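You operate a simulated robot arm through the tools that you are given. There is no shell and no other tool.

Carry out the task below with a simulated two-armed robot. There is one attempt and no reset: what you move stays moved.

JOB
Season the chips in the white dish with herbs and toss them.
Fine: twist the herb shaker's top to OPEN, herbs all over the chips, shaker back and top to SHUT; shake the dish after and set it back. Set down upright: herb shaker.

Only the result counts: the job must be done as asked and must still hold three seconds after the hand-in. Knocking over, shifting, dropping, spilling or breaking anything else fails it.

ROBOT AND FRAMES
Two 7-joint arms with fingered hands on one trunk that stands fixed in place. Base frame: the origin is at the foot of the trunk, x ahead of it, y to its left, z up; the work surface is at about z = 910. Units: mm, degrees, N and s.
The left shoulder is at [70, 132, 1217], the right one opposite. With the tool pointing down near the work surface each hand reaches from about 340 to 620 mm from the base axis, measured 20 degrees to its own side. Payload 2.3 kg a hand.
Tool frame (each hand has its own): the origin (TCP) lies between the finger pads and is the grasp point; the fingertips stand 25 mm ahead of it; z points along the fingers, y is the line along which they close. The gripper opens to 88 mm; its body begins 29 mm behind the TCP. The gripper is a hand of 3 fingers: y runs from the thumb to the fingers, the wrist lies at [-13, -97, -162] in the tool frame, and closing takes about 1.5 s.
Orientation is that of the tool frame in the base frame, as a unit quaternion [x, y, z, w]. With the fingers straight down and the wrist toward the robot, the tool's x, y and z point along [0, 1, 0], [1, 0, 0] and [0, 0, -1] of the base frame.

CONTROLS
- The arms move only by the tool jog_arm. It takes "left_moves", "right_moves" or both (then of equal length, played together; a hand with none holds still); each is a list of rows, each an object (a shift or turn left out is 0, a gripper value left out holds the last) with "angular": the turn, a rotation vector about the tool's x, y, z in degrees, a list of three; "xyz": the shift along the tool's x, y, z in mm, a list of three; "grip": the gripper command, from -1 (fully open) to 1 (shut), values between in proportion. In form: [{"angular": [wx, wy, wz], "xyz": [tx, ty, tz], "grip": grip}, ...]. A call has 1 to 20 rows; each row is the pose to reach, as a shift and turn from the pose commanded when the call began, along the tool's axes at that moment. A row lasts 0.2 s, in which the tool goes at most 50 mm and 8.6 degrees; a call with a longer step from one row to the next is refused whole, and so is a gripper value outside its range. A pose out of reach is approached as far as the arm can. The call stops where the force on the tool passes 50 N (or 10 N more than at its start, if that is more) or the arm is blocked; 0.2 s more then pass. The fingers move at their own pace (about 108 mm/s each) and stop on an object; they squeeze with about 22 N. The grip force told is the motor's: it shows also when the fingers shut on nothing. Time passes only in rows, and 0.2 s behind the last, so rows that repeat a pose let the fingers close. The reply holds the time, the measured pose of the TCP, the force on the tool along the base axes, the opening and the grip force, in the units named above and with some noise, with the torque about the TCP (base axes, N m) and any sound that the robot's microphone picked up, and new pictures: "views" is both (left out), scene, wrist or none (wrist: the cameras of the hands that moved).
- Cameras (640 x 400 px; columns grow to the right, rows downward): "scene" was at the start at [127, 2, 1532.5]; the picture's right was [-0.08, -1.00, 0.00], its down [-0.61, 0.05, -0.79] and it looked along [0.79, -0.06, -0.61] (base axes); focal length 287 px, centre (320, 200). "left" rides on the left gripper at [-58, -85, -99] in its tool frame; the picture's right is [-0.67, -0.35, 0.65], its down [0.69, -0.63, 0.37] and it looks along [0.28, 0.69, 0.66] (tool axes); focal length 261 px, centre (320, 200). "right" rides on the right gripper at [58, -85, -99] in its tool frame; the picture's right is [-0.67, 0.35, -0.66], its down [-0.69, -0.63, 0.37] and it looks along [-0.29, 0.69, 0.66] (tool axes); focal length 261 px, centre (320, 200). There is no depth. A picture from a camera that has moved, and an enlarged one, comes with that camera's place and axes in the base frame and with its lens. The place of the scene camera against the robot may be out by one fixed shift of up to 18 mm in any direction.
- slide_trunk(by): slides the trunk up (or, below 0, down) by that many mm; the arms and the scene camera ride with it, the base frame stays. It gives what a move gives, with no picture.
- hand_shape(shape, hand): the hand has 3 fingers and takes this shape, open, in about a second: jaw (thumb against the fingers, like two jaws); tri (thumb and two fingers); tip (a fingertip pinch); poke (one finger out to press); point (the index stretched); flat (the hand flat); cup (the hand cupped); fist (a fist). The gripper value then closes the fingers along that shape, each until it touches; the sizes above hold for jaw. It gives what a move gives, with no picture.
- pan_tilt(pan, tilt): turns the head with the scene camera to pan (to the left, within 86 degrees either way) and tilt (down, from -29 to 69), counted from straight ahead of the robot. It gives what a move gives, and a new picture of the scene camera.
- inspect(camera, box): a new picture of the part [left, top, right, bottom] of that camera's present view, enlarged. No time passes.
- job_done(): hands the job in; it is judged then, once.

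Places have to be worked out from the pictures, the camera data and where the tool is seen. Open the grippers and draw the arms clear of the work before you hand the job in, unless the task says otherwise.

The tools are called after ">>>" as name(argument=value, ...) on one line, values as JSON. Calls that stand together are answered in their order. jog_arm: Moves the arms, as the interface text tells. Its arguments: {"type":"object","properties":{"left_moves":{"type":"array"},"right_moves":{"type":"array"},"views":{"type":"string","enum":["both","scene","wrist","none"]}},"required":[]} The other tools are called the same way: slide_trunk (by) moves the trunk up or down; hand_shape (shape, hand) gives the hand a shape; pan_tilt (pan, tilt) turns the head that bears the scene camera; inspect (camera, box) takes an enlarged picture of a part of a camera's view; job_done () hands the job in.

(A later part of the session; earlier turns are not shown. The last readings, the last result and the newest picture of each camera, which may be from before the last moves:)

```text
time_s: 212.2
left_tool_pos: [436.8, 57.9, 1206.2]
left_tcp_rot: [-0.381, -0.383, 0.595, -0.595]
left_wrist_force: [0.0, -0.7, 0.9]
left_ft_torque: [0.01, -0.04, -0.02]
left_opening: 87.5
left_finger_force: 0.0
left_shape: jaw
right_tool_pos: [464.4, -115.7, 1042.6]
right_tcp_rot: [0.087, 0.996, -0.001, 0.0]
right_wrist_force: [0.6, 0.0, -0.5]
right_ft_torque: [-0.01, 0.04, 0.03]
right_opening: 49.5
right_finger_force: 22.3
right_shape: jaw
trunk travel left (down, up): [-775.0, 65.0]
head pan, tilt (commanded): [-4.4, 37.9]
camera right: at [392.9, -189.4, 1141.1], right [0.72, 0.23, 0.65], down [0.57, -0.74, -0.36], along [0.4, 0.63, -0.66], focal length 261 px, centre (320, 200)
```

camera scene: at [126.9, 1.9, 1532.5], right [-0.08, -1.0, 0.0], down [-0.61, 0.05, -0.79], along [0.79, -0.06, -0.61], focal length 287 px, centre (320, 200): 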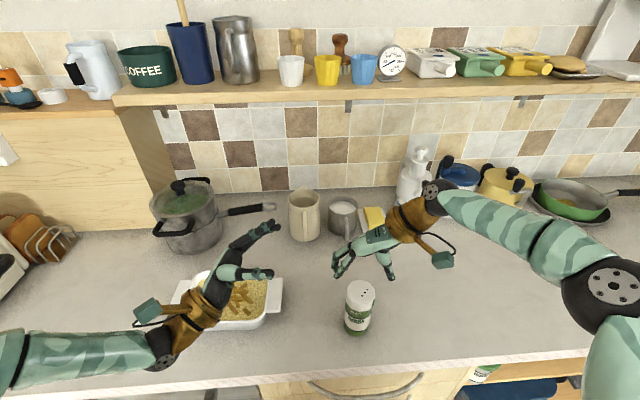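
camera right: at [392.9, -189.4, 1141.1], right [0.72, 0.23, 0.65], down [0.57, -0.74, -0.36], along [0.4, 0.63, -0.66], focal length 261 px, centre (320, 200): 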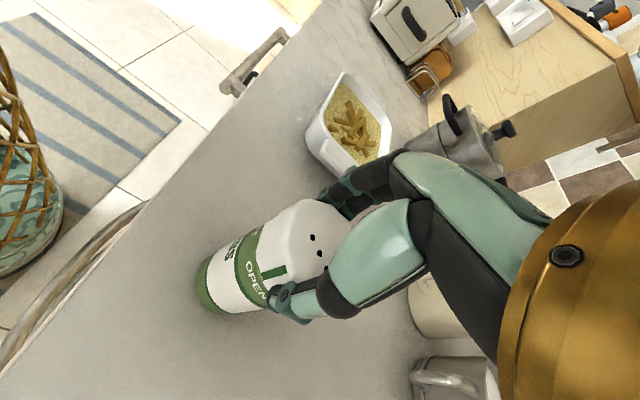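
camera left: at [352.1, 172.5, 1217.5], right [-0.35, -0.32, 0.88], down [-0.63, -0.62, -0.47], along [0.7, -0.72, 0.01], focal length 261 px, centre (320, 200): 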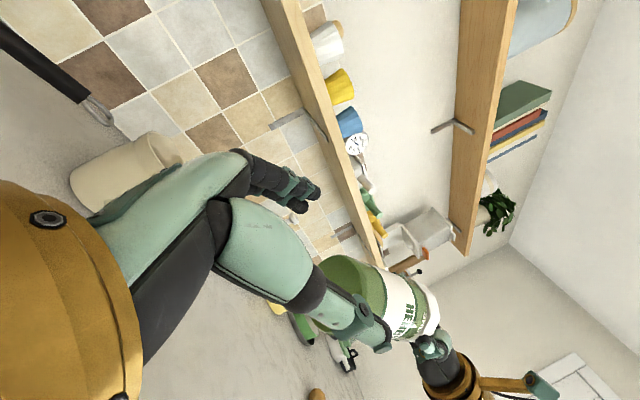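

Gripped. I press down lightly and twist clockwise, 40° first.

>>> jog_arm(right_moves=[{"xyz": [0, 0, 3]}, {"xyz": [0, 0, 5.5]}, {"xyz": [0, 0, 5.5], "angular": [0, 0, 5]}, {"xyz": [0, 0, 5.5], "angular": [0, 0, 10]}, {"xyz": [0, 0, 5.5], "angular": [0, 0, 15]}, {"xyz": [0, 0, 5.5], "angular": [0, 0, 20]}, {"xyz": [0, 0, 5.5], "angular": [0, 0, 25]}, {"xyz": [0, 0, 5.5], "angular": [0, 0, 30]}, {"xyz": [0, 0, 5.5], "angular": [0, 0, 35]}, {"xyz": [0, 0, 5.5], "angular": [0, 0, 40]}, {"xyz": [0, 0, 5.5], "angular": [0, 0, 40]}])

>>> inspect(camera="right", box=[170, 160, 350, 330])

>>> inspect(camera="scene", box=[300, 230, 440, 345])

```text
time_s: 214.6
left_tool_pos: [433.6, 62.6, 1207.9]
left_tcp_rot: [0.381, 0.381, -0.595, 0.597]
left_wrist_force: [0.4, -0.4, 0.6]
left_ft_torque: [0.0, 0.0, 0.0]
left_opening: 87.3
left_finger_force: 0.0
left_shape: jaw
right_tool_pos: [460.7, -112.8, 1038.4]
right_tcp_rot: [0.423, 0.906, -0.001, 0.002]
right_wrist_force: [5.7, 3.4, 27.2]
right_ft_torque: [0.2, -0.31, 0.04]
right_opening: 49.3
right_finger_force: 22.0
right_shape: jaw
trunk travel left (down, up): [-775.0, 65.0]
head pan, tilt (commanded): [-4.4, 37.9]
camera scene: at [122.2, 6.3, 1533.0], right [-0.08, -1.0, 0.0], down [-0.61, 0.04, -0.79], along [0.79, -0.06, -0.61], focal length 287 px, centre (320, 200)
camera right: at [358.0, -122.5, 1136.6], right [0.69, -0.29, 0.66], down [-0.04, -0.93, -0.36], along [0.72, 0.22, -0.66], focal length 261 px, centre (320, 200)
```

scene: 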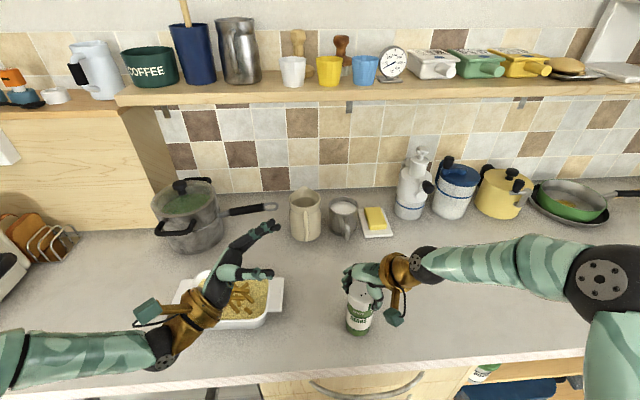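
right: 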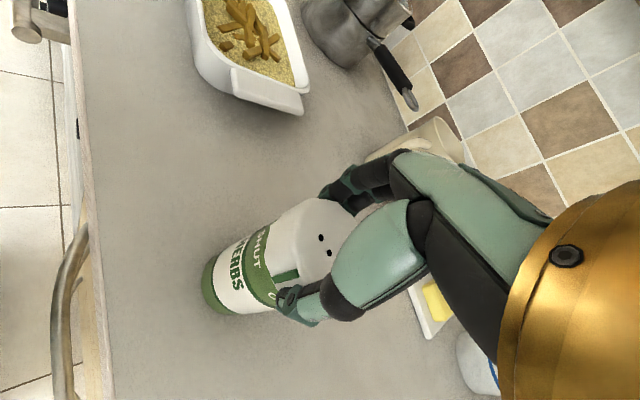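

```text
2.35 times, centred on (260, 245) of right
camera zoom: at [358.0, -122.5, 1136.6], right [0.69, -0.29, 0.66], down [-0.04, -0.93, -0.36], along [0.72, 0.22, -0.66], focal length 613 px, centre (461, 94)
```

zoom: 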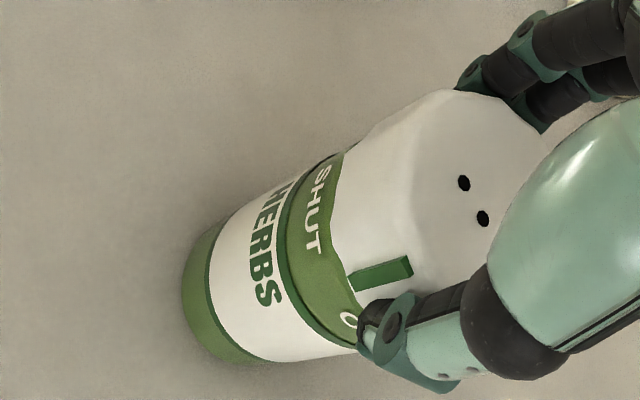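

```text
3.48 times, centred on (370, 288) of scene
camera zoom: at [122.2, 6.3, 1533.0], right [-0.08, -1.0, 0.0], down [-0.61, 0.04, -0.79], along [0.79, -0.06, -0.61], focal length 998 px, centre (146, -104)
```

zoom: 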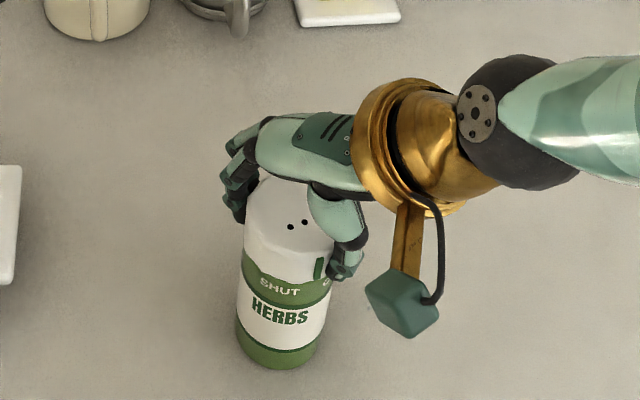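

The pointer is now about halfway back. I turn another 36°.

>>> jog_arm(right_moves=[{"angular": [0, 0, 5]}, {"angular": [0, 0, 10]}, {"angular": [0, 0, 15]}, {"angular": [0, 0, 20]}, {"angular": [0, 0, 25]}, {"angular": [0, 0, 30]}, {"angular": [0, 0, 36]}, {"angular": [0, 0, 36]}])

>>> inspect(camera="right", box=[170, 160, 350, 330])

>>> inspect(camera="scene", box=[300, 230, 440, 345])

```text
time_s: 216.4
left_tool_pos: [434.9, 61.9, 1208.1]
left_tcp_rot: [0.381, 0.381, -0.594, 0.597]
left_wrist_force: [-0.9, 0.2, -0.3]
left_ft_torque: [-0.01, -0.02, 0.02]
left_opening: 87.2
left_finger_force: 0.1
left_shape: jaw
right_tool_pos: [461.0, -113.8, 1038.1]
right_tcp_rot: [0.683, 0.731, 0.0, 0.005]
right_wrist_force: [8.0, 2.8, 29.4]
right_ft_torque: [0.06, -0.42, 0.08]
right_opening: 49.7
right_finger_force: 21.7
right_shape: jaw
trunk travel left (down, up): [-775.0, 65.0]
head pan, tilt (commanded): [-4.4, 37.9]
camera scene: at [122.7, 5.9, 1533.0], right [-0.08, -1.0, 0.0], down [-0.61, 0.05, -0.79], along [0.79, -0.06, -0.61], focal length 287 px, centre (320, 200)
camera right: at [372.0, -61.3, 1136.0], right [0.39, -0.64, 0.66], down [-0.58, -0.73, -0.37], along [0.72, -0.24, -0.66], focal length 261 px, centre (320, 200)
```

scene: 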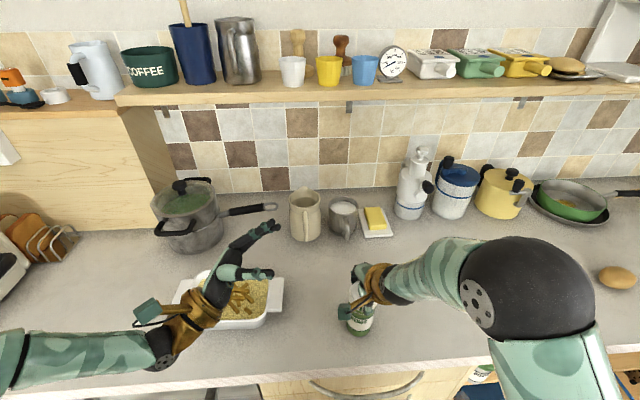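
right: 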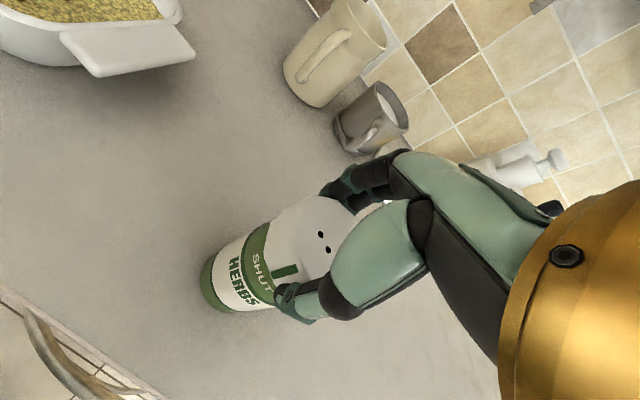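

```text
2.35 times, centred on (260, 245) of right
camera zoom: at [372.0, -61.3, 1136.0], right [0.39, -0.64, 0.66], down [-0.58, -0.73, -0.37], along [0.72, -0.24, -0.66], focal length 613 px, centre (461, 94)
```

zoom: 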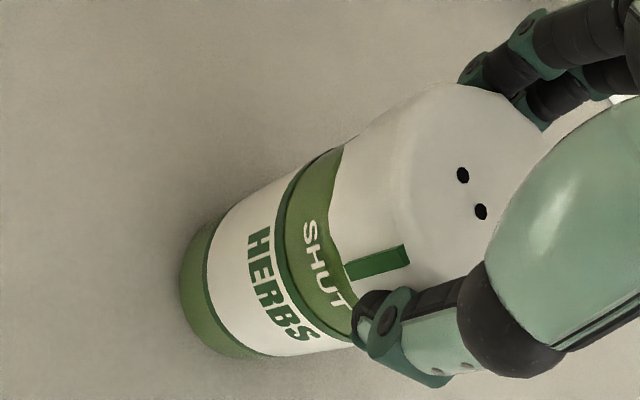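

```text
3.48 times, centred on (370, 288) of scene
camera zoom: at [122.7, 5.9, 1533.0], right [-0.08, -1.0, 0.0], down [-0.61, 0.05, -0.79], along [0.79, -0.06, -0.61], focal length 998 px, centre (146, -104)
```

zoom: 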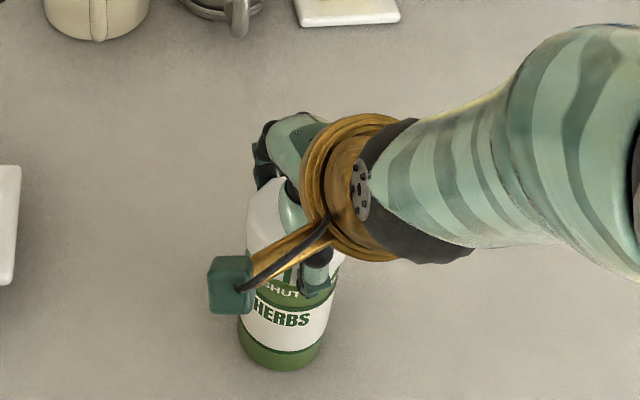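

The pointer is nearly back at SHUT; by comparison with the first pictures about 3–6° remain, so I turn 5° more and ease off the pressure.

>>> jog_arm(right_moves=[{"angular": [0, 0, 2.5]}, {"angular": [0, 0, 5]}, {"angular": [0, 0, 5]}, {"angular": [0, 0, 5], "xyz": [0, 0, -3]}, {"angular": [0, 0, 5], "xyz": [0, 0, -5]}, {"angular": [0, 0, 5], "xyz": [0, 0, -5], "grip": 0.4}, {"angular": [0, 0, 5], "xyz": [0, 0, -5], "grip": -0.3}, {"angular": [0, 0, 5], "xyz": [0, 0, -5], "grip": -1}, {"angular": [0, 0, 5], "xyz": [0, 0, -5], "grip": -1}, {"angular": [0, 0, 5], "xyz": [0, 0, -5], "grip": -1}, {"angular": [0, 0, 5], "xyz": [0, 0, -30], "grip": -1}, {"angular": [0, 0, 5], "xyz": [0, 0, -60], "grip": -1}, {"angular": [0, 0, 5], "xyz": [0, 0, -80], "grip": -1}, {"angular": [0, 0, 5], "xyz": [0, 0, -80], "grip": -1}])

>>> inspect(camera="right", box=[140, 180, 340, 340])

>>> inspect(camera="scene", box=[300, 230, 440, 345])

```text
time_s: 219.4
left_tool_pos: [439.1, 58.0, 1206.5]
left_tcp_rot: [0.381, 0.383, -0.594, 0.596]
left_wrist_force: [0.5, -0.8, 0.4]
left_ft_torque: [0.0, -0.02, 0.01]
left_opening: 87.4
left_finger_force: 0.1
left_shape: jaw
right_tool_pos: [463.6, -116.5, 1116.6]
right_tcp_rot: [0.713, 0.701, 0.0, 0.001]
right_wrist_force: [0.4, 0.9, 0.4]
right_ft_torque: [-0.01, 0.01, -0.01]
right_opening: 87.5
right_finger_force: 0.1
right_shape: jaw
trunk travel left (down, up): [-775.0, 65.0]
head pan, tilt (commanded): [-4.4, 37.9]
camera scene: at [127.4, 2.0, 1532.5], right [-0.08, -1.0, 0.0], down [-0.61, 0.05, -0.79], along [0.79, -0.06, -0.61], focal length 287 px, centre (320, 200)
camera right: at [380.0, -56.0, 1214.9], right [0.34, -0.67, 0.66], down [-0.64, -0.68, -0.36], along [0.69, -0.3, -0.66], focal length 261 px, centre (320, 200)
```

scene: 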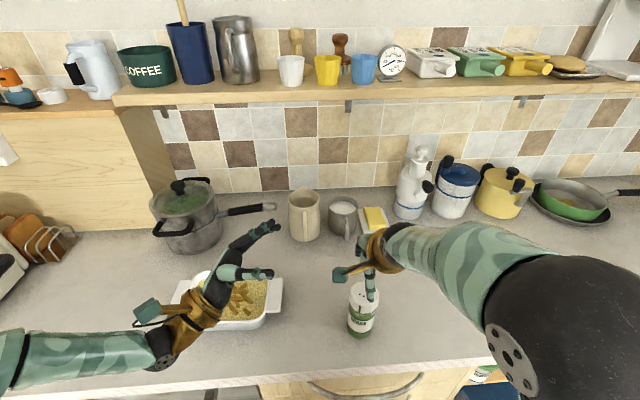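
right: 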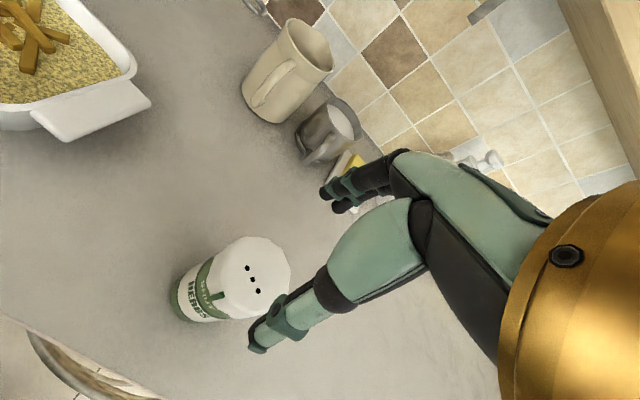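

```text
2.50 times, centred on (240, 260) of right
camera zoom: at [380.0, -56.0, 1214.9], right [0.34, -0.67, 0.66], down [-0.64, -0.68, -0.36], along [0.69, -0.3, -0.66], focal length 652 px, centre (520, 50)
```

zoom: 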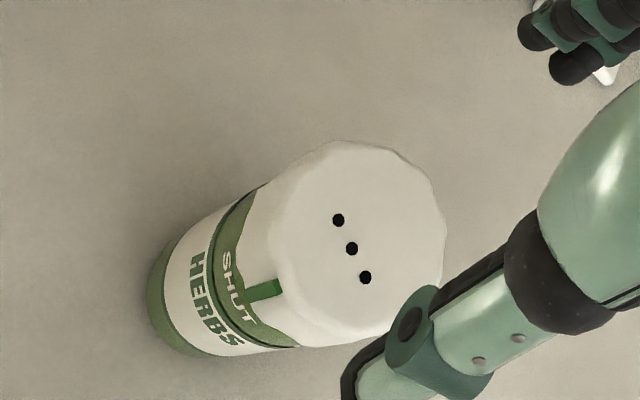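

```text
3.48 times, centred on (370, 288) of scene
camera zoom: at [127.4, 2.0, 1532.5], right [-0.08, -1.0, 0.0], down [-0.61, 0.05, -0.79], along [0.79, -0.06, -0.61], focal length 998 px, centre (146, -104)
```

zoom: 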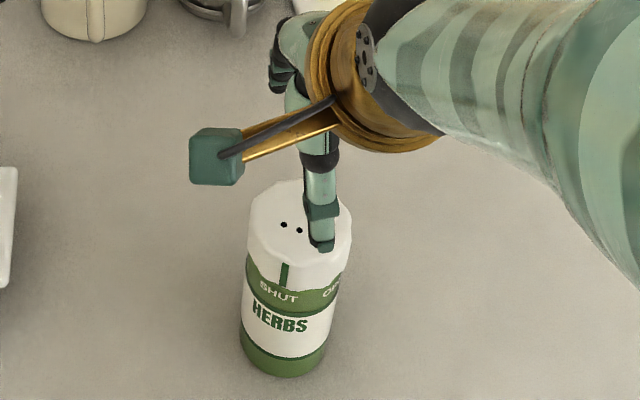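

The pointer is back at SHUT (aligned to within a degree or two in the scene view). Now I grip the cap again to carry the shaker back to its original spot.

>>> jog_arm(right_moves=[{"xyz": [-0.5, -2, 22]}, {"xyz": [-0.5, -2, 45]}, {"xyz": [-0.5, -2, 65]}, {"xyz": [-0.5, -2, 75.5]}, {"xyz": [-0.5, -2, 75.5]}, {"xyz": [-0.5, -2, 75.5], "grip": 0.2}, {"xyz": [-0.5, -2, 75.5], "grip": 1}, {"xyz": [-0.5, -2, 75.5], "grip": 1}, {"xyz": [-0.5, -2, 75.5], "grip": 1}, {"xyz": [-0.5, -2, 75.5], "grip": 1}, {"xyz": [-0.5, -2, 75.5], "grip": 1}, {"xyz": [-0.5, -2, 75.5], "grip": 1}, {"xyz": [-0.5, -2, 75.5], "grip": 1}], views="wrist")

```text
time_s: 222.2
left_tool_pos: [437.1, 59.8, 1207.8]
left_tcp_rot: [0.381, 0.383, -0.594, 0.596]
left_wrist_force: [-0.4, -0.6, -0.6]
left_ft_torque: [0.02, 0.01, -0.02]
left_opening: 87.2
left_finger_force: 0.0
left_shape: jaw
right_tool_pos: [460.8, -115.5, 1040.2]
right_tcp_rot: [0.713, 0.701, -0.001, 0.0]
right_wrist_force: [0.2, -0.3, 0.4]
right_ft_torque: [0.01, 0.0, -0.02]
right_opening: 48.6
right_finger_force: 21.7
right_shape: jaw
trunk travel left (down, up): [-775.0, 65.0]
head pan, tilt (commanded): [-4.4, 37.9]
camera right: at [377.4, -56.4, 1138.4], right [0.34, -0.67, 0.66], down [-0.64, -0.68, -0.36], along [0.69, -0.3, -0.66], focal length 261 px, centre (320, 200)
```

right: 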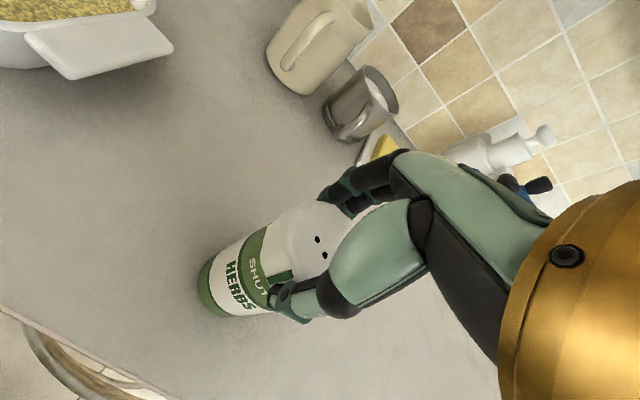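

Gripped. I lift it 40 mm, carry it to (515, -104), turning it 24° so the label faces as at first, and lower it back down gently.

>>> jog_arm(right_moves=[{"xyz": [0, 0, -10]}, {"xyz": [0, 0, -25]}, {"xyz": [0, 0, -40]}, {"xyz": [2, 9, -40], "angular": [0, 0, -4]}, {"xyz": [4, 18, -40], "angular": [0, 0, -8]}, {"xyz": [6, 27, -40], "angular": [0, 0, -12]}, {"xyz": [8, 36, -40], "angular": [0, 0, -16]}, {"xyz": [10, 45, -40], "angular": [0, 0, -20]}, {"xyz": [11.9, 53.8, -40], "angular": [0, 0, -24]}, {"xyz": [11.9, 53.8, -40], "angular": [0, 0, -24]}, {"xyz": [11.9, 53.8, -26], "angular": [0, 0, -24]}, {"xyz": [11.9, 53.8, -14], "angular": [0, 0, -24]}, {"xyz": [11.9, 53.8, -6], "angular": [0, 0, -24]}, {"xyz": [11.9, 53.8, -3], "angular": [0, 0, -24]}, {"xyz": [11.9, 53.8, -1], "angular": [0, 0, -24]}, {"xyz": [11.9, 53.8, 0], "angular": [0, 0, -24]}, {"xyz": [11.9, 53.8, 1], "angular": [0, 0, -24]}, {"xyz": [11.9, 53.8, 1], "angular": [0, 0, -24]}])

```text
time_s: 226.0
left_tool_pos: [437.1, 60.2, 1207.1]
left_tcp_rot: [0.381, 0.383, -0.594, 0.596]
left_wrist_force: [-0.2, 0.1, -0.8]
left_ft_torque: [-0.02, -0.02, 0.01]
left_opening: 87.4
left_finger_force: 0.0
left_shape: jaw
right_tool_pos: [515.2, -104.5, 1040.5]
right_tcp_rot: [0.552, 0.834, 0.0, 0.001]
right_wrist_force: [1.1, 1.4, 2.6]
right_ft_torque: [-0.02, -0.03, 0.02]
right_opening: 48.4
right_finger_force: 21.9
right_shape: jaw
trunk travel left (down, up): [-775.0, 65.0]
head pan, tilt (commanded): [-4.4, 37.9]
camera scene: at [126.9, 2.6, 1532.6], right [-0.08, -1.0, 0.0], down [-0.61, 0.05, -0.79], along [0.79, -0.06, -0.61], focal length 287 px, centre (320, 200)
camera right: at [415.0, -84.8, 1138.0], right [0.58, -0.48, 0.66], down [-0.31, -0.88, -0.36], along [0.75, 0.01, -0.66], focal length 261 px, centre (320, 200)
```

scene: 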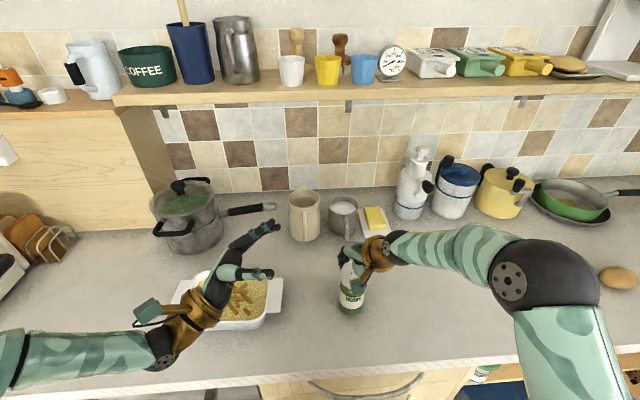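
right: 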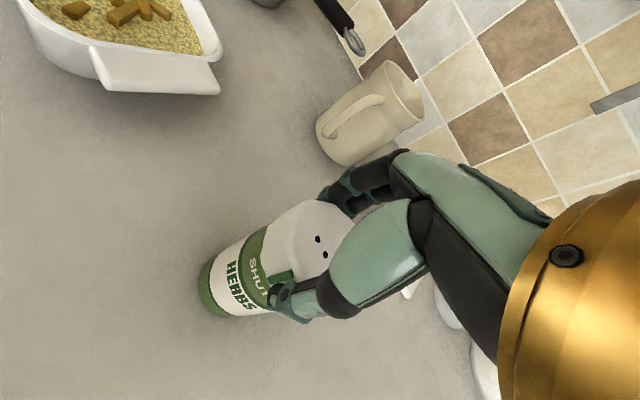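

It touches down lightly (about 3–5 N) at (515, -104.5). I open the hand, rise clear, and check that it stands well.

>>> jog_arm(right_moves=[{"grip": 0.4}, {"grip": -0.2}, {"grip": -1}, {"grip": -1}, {"grip": -1}, {"xyz": [0, 0, -25], "grip": -1}, {"xyz": [0, 0, -60], "grip": -1}, {"xyz": [0, 0, -100], "grip": -1}, {"xyz": [20, -40, -130], "grip": -1}, {"xyz": [40, -75, -150], "grip": -1}, {"xyz": [40, -75, -150], "grip": -1}])

>>> inspect(camera="scene", box=[310, 240, 390, 330])

>>> inspect(camera="right", box=[120, 100, 360, 300])

```text
refused: row 9 steps farther than a row can; nothing moved
```

```text
4.44 times, centred on (350, 285) of scene
camera zoom: at [126.9, 2.6, 1532.6], right [-0.08, -1.0, 0.0], down [-0.61, 0.05, -0.79], along [0.79, -0.06, -0.61], focal length 1275 px, centre (187, -178)
```

zoom: 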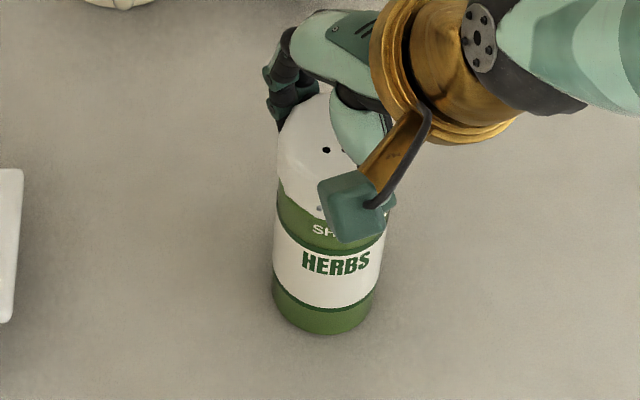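

```text
2.00 times, centred on (240, 200) of right
camera zoom: at [415.0, -84.8, 1138.0], right [0.58, -0.48, 0.66], down [-0.31, -0.88, -0.36], along [0.75, 0.01, -0.66], focal length 521 px, centre (480, 200)
```

zoom: 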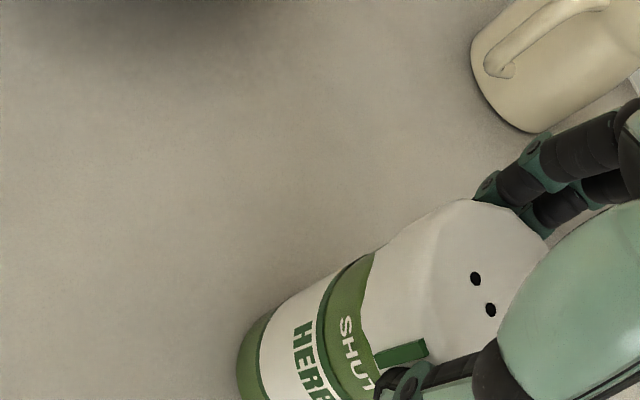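

The last row was too long a step, so nothing moved; and the comparison with the first picture shows the base about 7 mm right of its original spot. While still gripped, I lift it 5 mm, shift it 7 mm left, and set it down again.

>>> jog_arm(right_moves=[{"xyz": [0, 0, -3]}, {"xyz": [0, 0, -6]}, {"xyz": [2.6, 2.2, -6]}, {"xyz": [5.2, 4.4, -6]}, {"xyz": [5.2, 4.4, -6]}, {"xyz": [5.2, 4.4, -3]}, {"xyz": [5.2, 4.4, -1]}, {"xyz": [5.2, 4.4, 0]}, {"xyz": [5.2, 4.4, 0]}], views="none")

>>> inspect(camera="scene", box=[310, 240, 390, 330])

```text
time_s: 228.0
left_tool_pos: [437.4, 58.9, 1207.9]
left_tcp_rot: [0.381, 0.383, -0.594, 0.596]
left_wrist_force: [0.0, 0.3, -0.4]
left_ft_torque: [0.04, 0.0, 0.0]
left_opening: 87.5
left_finger_force: 0.2
left_shape: jaw
right_tool_pos: [518.0, -97.9, 1040.1]
right_tcp_rot: [0.552, 0.834, 0.0, 0.0]
right_wrist_force: [0.1, 0.4, 2.2]
right_ft_torque: [-0.01, -0.05, -0.01]
right_opening: 48.6
right_finger_force: 22.3
right_shape: jaw
trunk travel left (down, up): [-775.0, 65.0]
head pan, tilt (commanded): [-4.4, 37.9]
```

```text
4.44 times, centred on (350, 285) of scene
camera zoom: at [126.8, 2.7, 1532.6], right [-0.08, -1.0, 0.0], down [-0.61, 0.05, -0.79], along [0.79, -0.06, -0.61], focal length 1275 px, centre (187, -178)
```

zoom: 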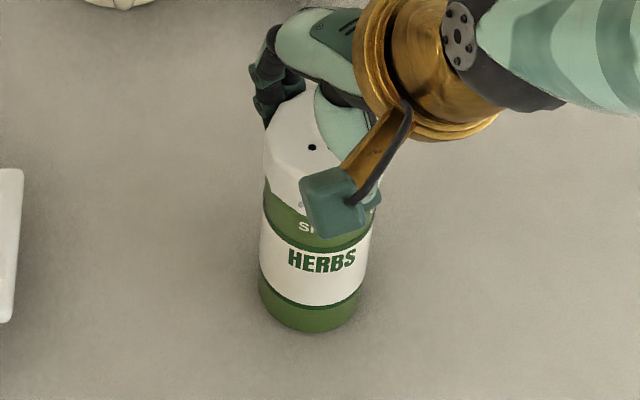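

Now the shaker's picture coincides with the first one (base and label in the same place). I open the hand and rise clear.

>>> jog_arm(right_moves=[{"grip": 0.4}, {"grip": -0.2}, {"grip": -1}, {"grip": -1}, {"grip": -1}, {"xyz": [0, 0, -25], "grip": -1}, {"xyz": [0, 0, -60], "grip": -1}, {"xyz": [0, 0, -95], "grip": -1}, {"xyz": [-10, -25, -120], "grip": -1}, {"xyz": [-25, -60, -140], "grip": -1}, {"xyz": [-25, -60, -140], "grip": -1}])

>>> inspect(camera="scene", box=[310, 240, 390, 330])

>>> inspect(camera="scene", box=[130, 230, 330, 370])

```text
time_s: 230.4
left_tool_pos: [438.2, 58.4, 1206.6]
left_tcp_rot: [0.381, 0.383, -0.595, 0.596]
left_wrist_force: [1.2, 0.5, 0.0]
left_ft_torque: [-0.01, 0.0, 0.02]
left_opening: 87.3
left_finger_force: 0.0
left_shape: jaw
right_tool_pos: [472.5, -147.0, 1177.5]
right_tcp_rot: [0.552, 0.834, -0.001, 0.0]
right_wrist_force: [-0.9, -0.3, -0.4]
right_ft_torque: [0.02, -0.01, -0.06]
right_opening: 87.8
right_finger_force: 0.2
right_shape: jaw
trunk travel left (down, up): [-775.0, 65.0]
head pan, tilt (commanded): [-4.4, 37.9]
camera scene: at [127.9, 2.6, 1532.4], right [-0.08, -1.0, 0.0], down [-0.61, 0.05, -0.79], along [0.79, -0.06, -0.62], focal length 287 px, centre (320, 200)
camera right: at [371.5, -126.0, 1277.1], right [0.58, -0.48, 0.66], down [-0.31, -0.88, -0.36], along [0.75, 0.01, -0.66], focal length 261 px, centre (320, 200)
```

scene: 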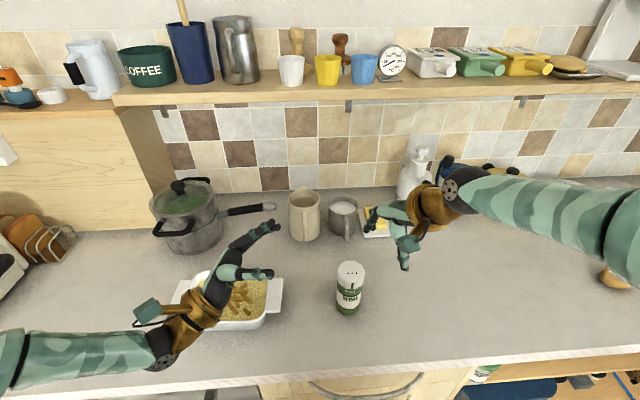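
right: 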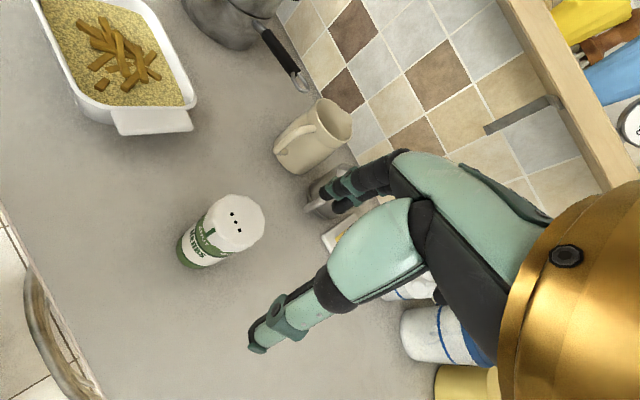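

```text
4.44 times, centred on (350, 285) of scene
camera zoom: at [127.9, 2.6, 1532.4], right [-0.08, -1.0, 0.0], down [-0.61, 0.05, -0.79], along [0.79, -0.06, -0.62], focal length 1275 px, centre (187, -178)
```

zoom: 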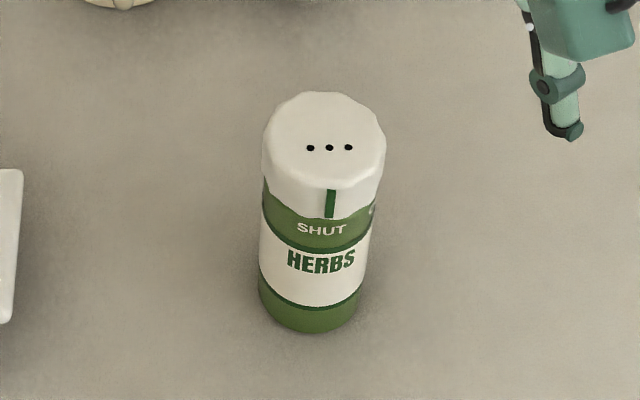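

```text
2.86 times, centred on (230, 300) of scene
camera zoom: at [127.9, 2.6, 1532.4], right [-0.08, -1.0, 0.0], down [-0.61, 0.05, -0.79], along [0.79, -0.06, -0.62], focal length 820 px, centre (577, -86)
```

zoom: 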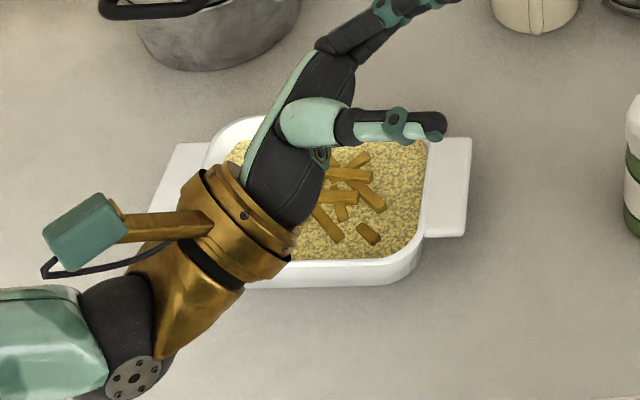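

The shaker stands exactly where it was, upright and at SHUT. Now the dish: I'll hold it by its near wall with the left hand to shake it. First I bring the left hand back to fingers-down above the dish's near side.

>>> jog_arm(left_moves=[{"angular": [0, 8.2, 0], "xyz": [-3, 1, -10]}, {"angular": [0, 16.4, 0], "xyz": [-6, 2, -20]}, {"angular": [0, 24.6, 0], "xyz": [-9, 3, -30]}, {"angular": [0, 32.8, 0], "xyz": [-13, 4, -40]}, {"angular": [0, 41, 0], "xyz": [-17, 5, -50]}, {"angular": [0, 49.2, 0], "xyz": [-21, 6, -60]}, {"angular": [0, 57.4, 0], "xyz": [-25, 7, -70]}, {"angular": [0, 65.6, 0], "xyz": [-29, 8, -80]}, {"angular": [0, 73.8, 0], "xyz": [-33, 9, -88]}, {"angular": [0, 82, 0], "xyz": [-37, 10, -96]}, {"angular": [0, 90.2, 0], "xyz": [-39, 11, -100]}, {"angular": [0, 98.4, 0], "xyz": [-39, 12, -100]}, {"angular": [0, 106.6, 0], "xyz": [-39, 12, -100]}, {"angular": [0, 114.6, 0], "xyz": [-39, 12, -100]}, {"angular": [0, 114.6, 0], "xyz": [-39, 12, -100]}], views="scene")

```text
time_s: 233.6
left_tool_pos: [449.9, 167.2, 1203.3]
left_tcp_rot: [0.705, 0.709, -0.001, -0.001]
left_wrist_force: [-0.2, 0.0, 0.0]
left_ft_torque: [0.01, 0.03, 0.02]
left_opening: 87.8
left_finger_force: 0.1
left_shape: jaw
left hand out of reach, approached as far as the arm can: row 6, 7, 8, 9, 10, 11, 12, 13
right_tool_pos: [471.7, -147.1, 1179.5]
right_tcp_rot: [0.552, 0.834, 0.0, 0.001]
right_wrist_force: [-0.8, 1.3, 0.5]
right_ft_torque: [-0.01, 0.01, -0.03]
right_opening: 87.7
right_finger_force: 0.0
right_shape: jaw
trunk travel left (down, up): [-775.0, 65.0]
head pan, tilt (commanded): [-4.4, 37.9]
camera scene: at [126.6, 1.7, 1532.5], right [-0.08, -1.0, 0.0], down [-0.61, 0.05, -0.79], along [0.79, -0.06, -0.61], focal length 287 px, centre (320, 200)
```

scene: 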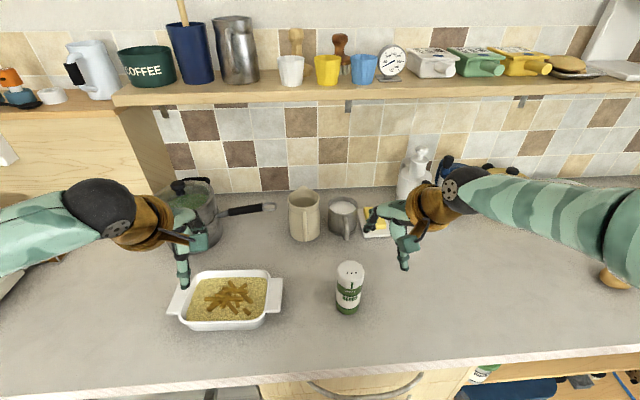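

The left hand is in the standard pose at (450, 167, 1203). I look at the dish through its camera to measure the near wall and rim.

>>> inspect(camera="left", box=[0, 0, 640, 400])

>>> inspect(camera="left", box=[330, 150, 580, 350])

>>> inspect(camera="scene", box=[155, 255, 300, 345])

>>> inspect(camera="right", box=[0, 0, 240, 180])

```text
1.00 times, centred on (320, 200) of left (not enlarged: the box is as wide or as high as the picture)
camera zoom: at [366.2, 107.7, 1302.4], right [-0.35, -0.67, -0.65], down [-0.63, 0.68, -0.36], along [0.69, 0.29, -0.66], focal length 261 px, centre (320, 200)
```

zoom: 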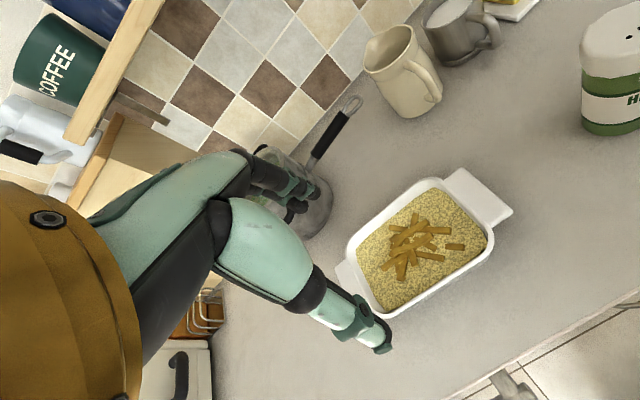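

```text
2.00 times, centred on (455, 250) of left
camera zoom: at [366.2, 107.7, 1302.4], right [-0.35, -0.67, -0.65], down [-0.63, 0.68, -0.36], along [0.69, 0.29, -0.66], focal length 521 px, centre (50, 100)
```

zoom: 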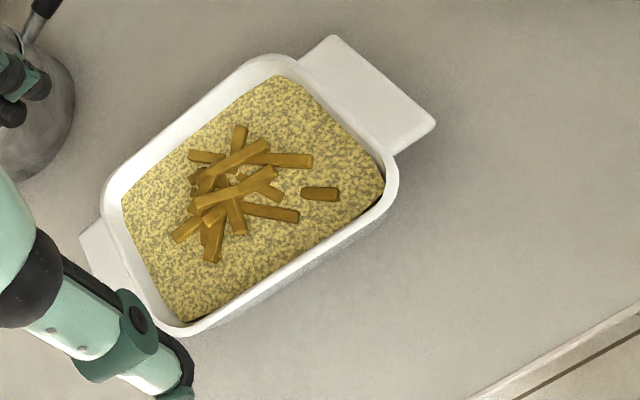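

```text
4.41 times, centred on (228, 300) of scene
camera zoom: at [126.6, 1.7, 1532.5], right [-0.08, -1.0, 0.0], down [-0.61, 0.05, -0.79], along [0.79, -0.06, -0.61], focal length 1266 px, centre (728, -241)
```

zoom: 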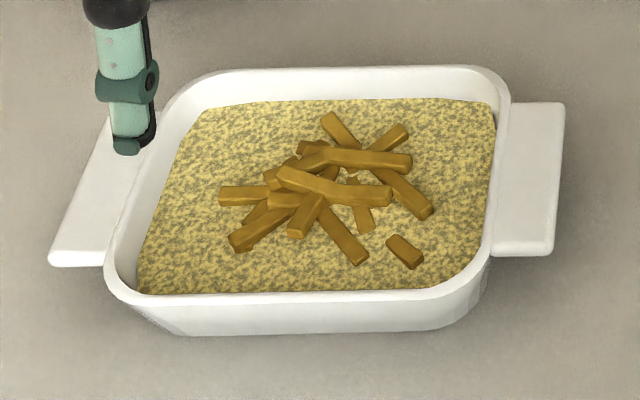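

```text
2.22 times, centred on (120, 90) of right
camera zoom: at [370.7, -126.5, 1277.1], right [0.58, -0.48, 0.66], down [-0.31, -0.88, -0.36], along [0.75, 0.01, -0.66], focal length 579 px, centre (764, 444)
```

zoom: 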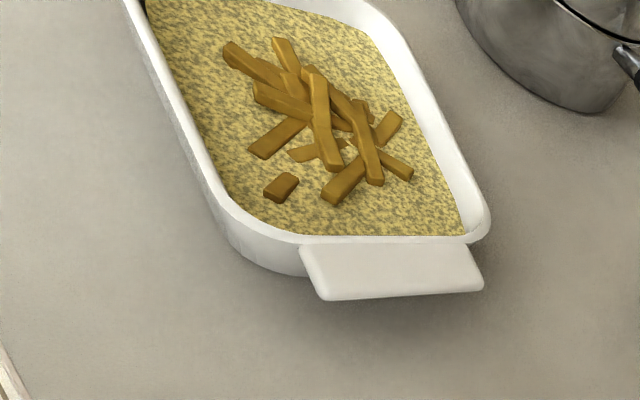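

The near wall's rim runs at x ≈ 466–476 (z ≈ 960), lug tops at z ≈ 953, and the chips leave a clear strip inside the near wall around y ≈ 218. I move the left hand above there with the fingers set 26 mm apart.

>>> jog_arm(left_moves=[{"xyz": [10, 4, 25], "grip": 0.41}, {"xyz": [20, 8, 50], "grip": 0.41}, {"xyz": [30, 12, 75], "grip": 0.41}, {"xyz": [40, 16, 100], "grip": 0.41}, {"xyz": [50, 20, 125], "grip": 0.41}, {"xyz": [51, 21, 145], "grip": 0.41}, {"xyz": [51, 21, 155], "grip": 0.41}, {"xyz": [51, 21, 155], "grip": 0.41}])

>>> inspect(camera="left", box=[280, 180, 520, 380])

>>> inspect(camera="scene", box=[155, 235, 300, 345])

```text
time_s: 235.4
left_tool_pos: [470.2, 216.8, 1047.6]
left_tcp_rot: [0.706, 0.708, 0.0, 0.0]
left_wrist_force: [-0.8, -0.5, 0.2]
left_ft_torque: [0.02, 0.01, 0.0]
left_opening: 26.3
left_finger_force: 0.1
left_shape: jaw
right_tool_pos: [471.8, -147.2, 1179.6]
right_tcp_rot: [0.552, 0.834, 0.0, 0.001]
right_wrist_force: [0.3, -0.1, 0.7]
right_ft_torque: [-0.02, 0.0, 0.04]
right_opening: 87.9
right_finger_force: 0.0
right_shape: jaw
trunk travel left (down, up): [-775.0, 65.0]
head pan, tilt (commanded): [-4.4, 37.9]
camera scene: at [126.9, 2.1, 1532.5], right [-0.08, -1.0, 0.0], down [-0.61, 0.05, -0.79], along [0.79, -0.06, -0.61], focal length 287 px, centre (320, 200)
camera left: at [385.3, 158.8, 1146.2], right [-0.35, -0.67, -0.65], down [-0.63, 0.68, -0.36], along [0.69, 0.29, -0.66], focal length 261 px, centre (320, 200)
```

scene: 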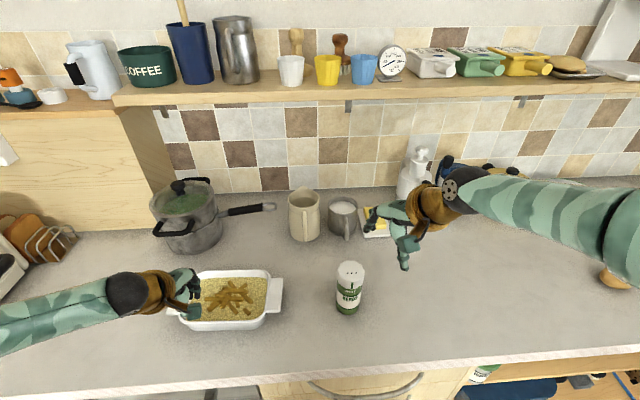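
left: 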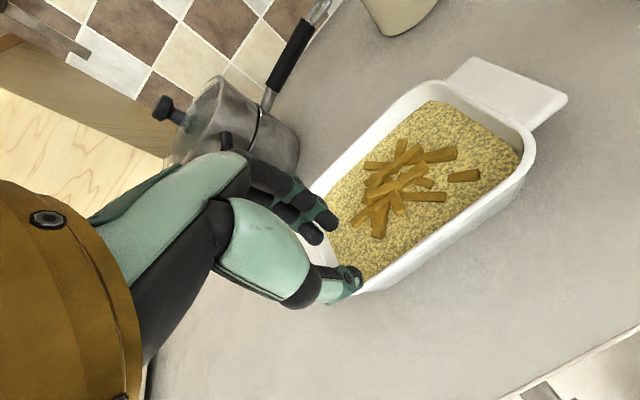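

```text
2.00 times, centred on (400, 280) of left
camera zoom: at [385.3, 158.8, 1146.2], right [-0.35, -0.67, -0.65], down [-0.63, 0.68, -0.36], along [0.69, 0.29, -0.66], focal length 521 px, centre (160, 40)
```

zoom: 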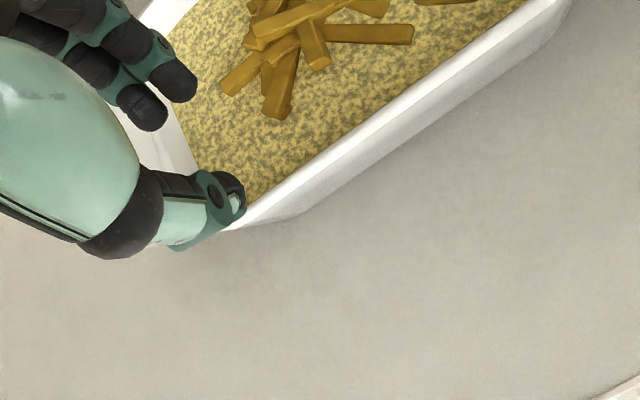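

```text
3.64 times, centred on (228, 290) of scene
camera zoom: at [126.9, 2.1, 1532.5], right [-0.08, -1.0, 0.0], down [-0.61, 0.05, -0.79], along [0.79, -0.06, -0.61], focal length 1043 px, centre (656, -127)
```

zoom: 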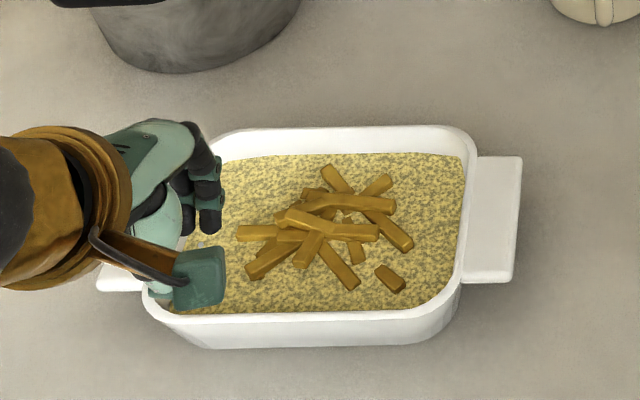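

I zoom in on the rim next to the thumb to fix its exact place before lowering.

>>> inspect(camera="left", box=[330, 220, 430, 310])

>>> inspect(camera="scene", box=[170, 265, 260, 335])

```text
4.44 times, centred on (380, 265) of left
camera zoom: at [385.3, 158.8, 1146.2], right [-0.35, -0.67, -0.65], down [-0.63, 0.68, -0.36], along [0.69, 0.29, -0.66], focal length 1158 px, centre (53, -89)
```

zoom: 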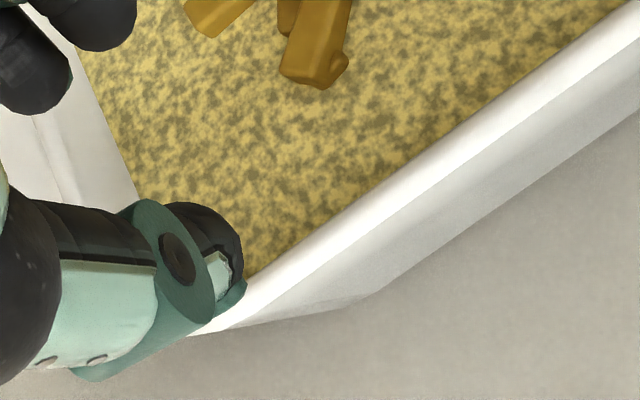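

```text
5.71 times, centred on (215, 300) of scene
camera zoom: at [126.9, 2.1, 1532.5], right [-0.08, -1.0, 0.0], down [-0.61, 0.05, -0.79], along [0.79, -0.06, -0.61], focal length 1640 px, centre (920, -371)
```

zoom: 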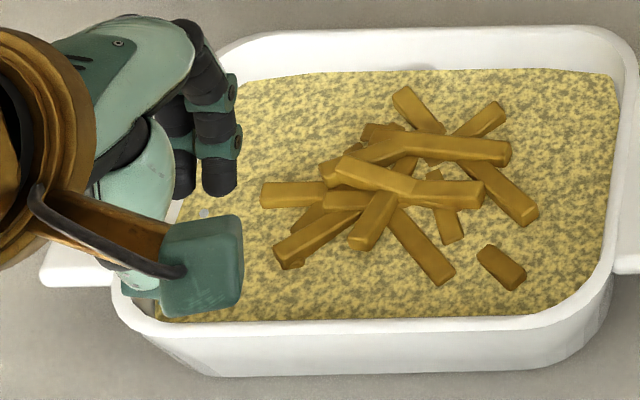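

The rim here spans about x = 467–475, so the hand is well placed. I lower it so the fingertips go about 9 mm below the rim, watching the force.

>>> jog_arm(left_moves=[{"xyz": [0, 1, 20]}, {"xyz": [0, 1, 40]}, {"xyz": [0, 1, 55]}, {"xyz": [0, 1, 63]}, {"xyz": [0, 1, 68]}, {"xyz": [0, 1, 71]}, {"xyz": [0, 1, 71]}])

>>> inspect(camera="scene", box=[155, 250, 300, 345])

>>> inspect(camera="left", box=[280, 180, 440, 310])

```text
time_s: 237.0
left_tool_pos: [471.3, 217.0, 976.6]
left_tcp_rot: [0.706, 0.708, 0.0, -0.001]
left_wrist_force: [-0.7, -0.2, 0.8]
left_ft_torque: [-0.01, -0.04, -0.03]
left_opening: 26.1
left_finger_force: 0.0
left_shape: jaw
right_tool_pos: [472.7, -146.7, 1179.1]
right_tcp_rot: [0.552, 0.834, -0.002, 0.0]
right_wrist_force: [-0.4, 0.1, -0.6]
right_ft_torque: [-0.02, -0.02, 0.0]
right_opening: 87.4
right_finger_force: 0.1
right_shape: jaw
trunk travel left (down, up): [-775.0, 65.0]
head pan, tilt (commanded): [-4.4, 37.9]
camera scene: at [127.1, 2.0, 1532.5], right [-0.08, -1.0, 0.0], down [-0.61, 0.05, -0.79], along [0.79, -0.06, -0.61], focal length 287 px, centre (320, 200)
camera left: at [386.6, 158.3, 1075.8], right [-0.35, -0.67, -0.66], down [-0.63, 0.68, -0.36], along [0.69, 0.29, -0.66], focal length 261 px, centre (320, 200)
```

scene: 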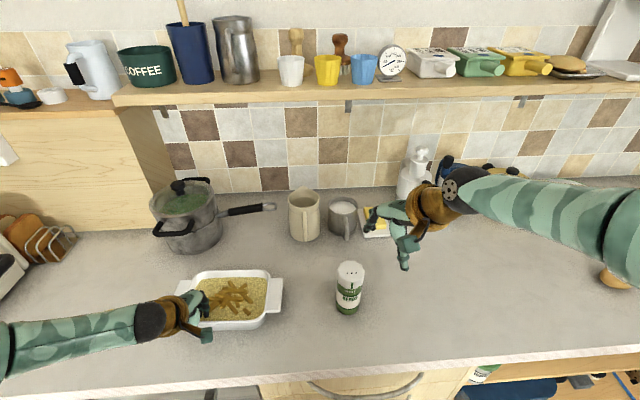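
left: 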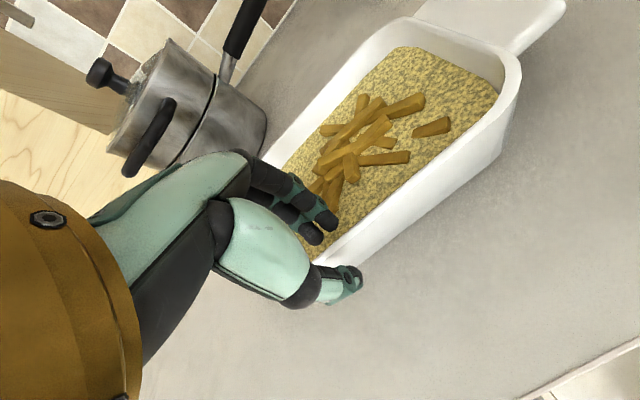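

```text
4.21 times, centred on (228, 298) of scene
camera zoom: at [127.1, 2.0, 1532.5], right [-0.08, -1.0, 0.0], down [-0.61, 0.05, -0.79], along [0.79, -0.06, -0.61], focal length 1208 px, centre (710, -210)
```

zoom: 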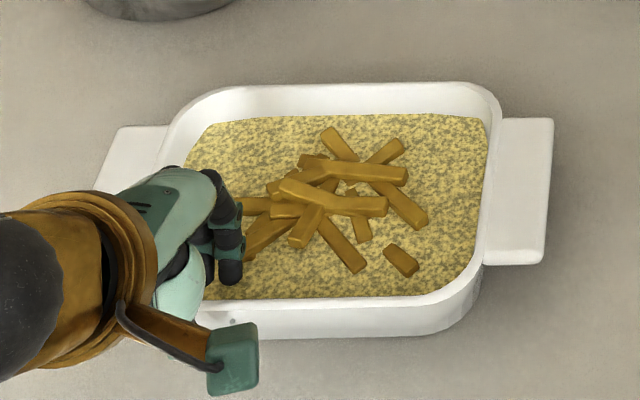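

```text
3.08 times, centred on (360, 245) of left
camera zoom: at [386.6, 158.3, 1075.8], right [-0.35, -0.67, -0.66], down [-0.63, 0.68, -0.36], along [0.69, 0.29, -0.66], focal length 802 px, centre (197, 62)
```

zoom: 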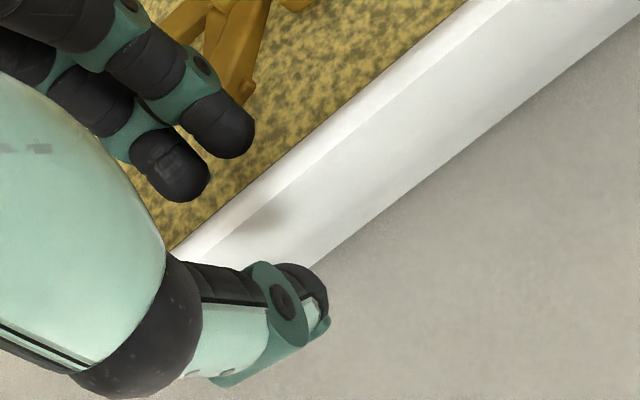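

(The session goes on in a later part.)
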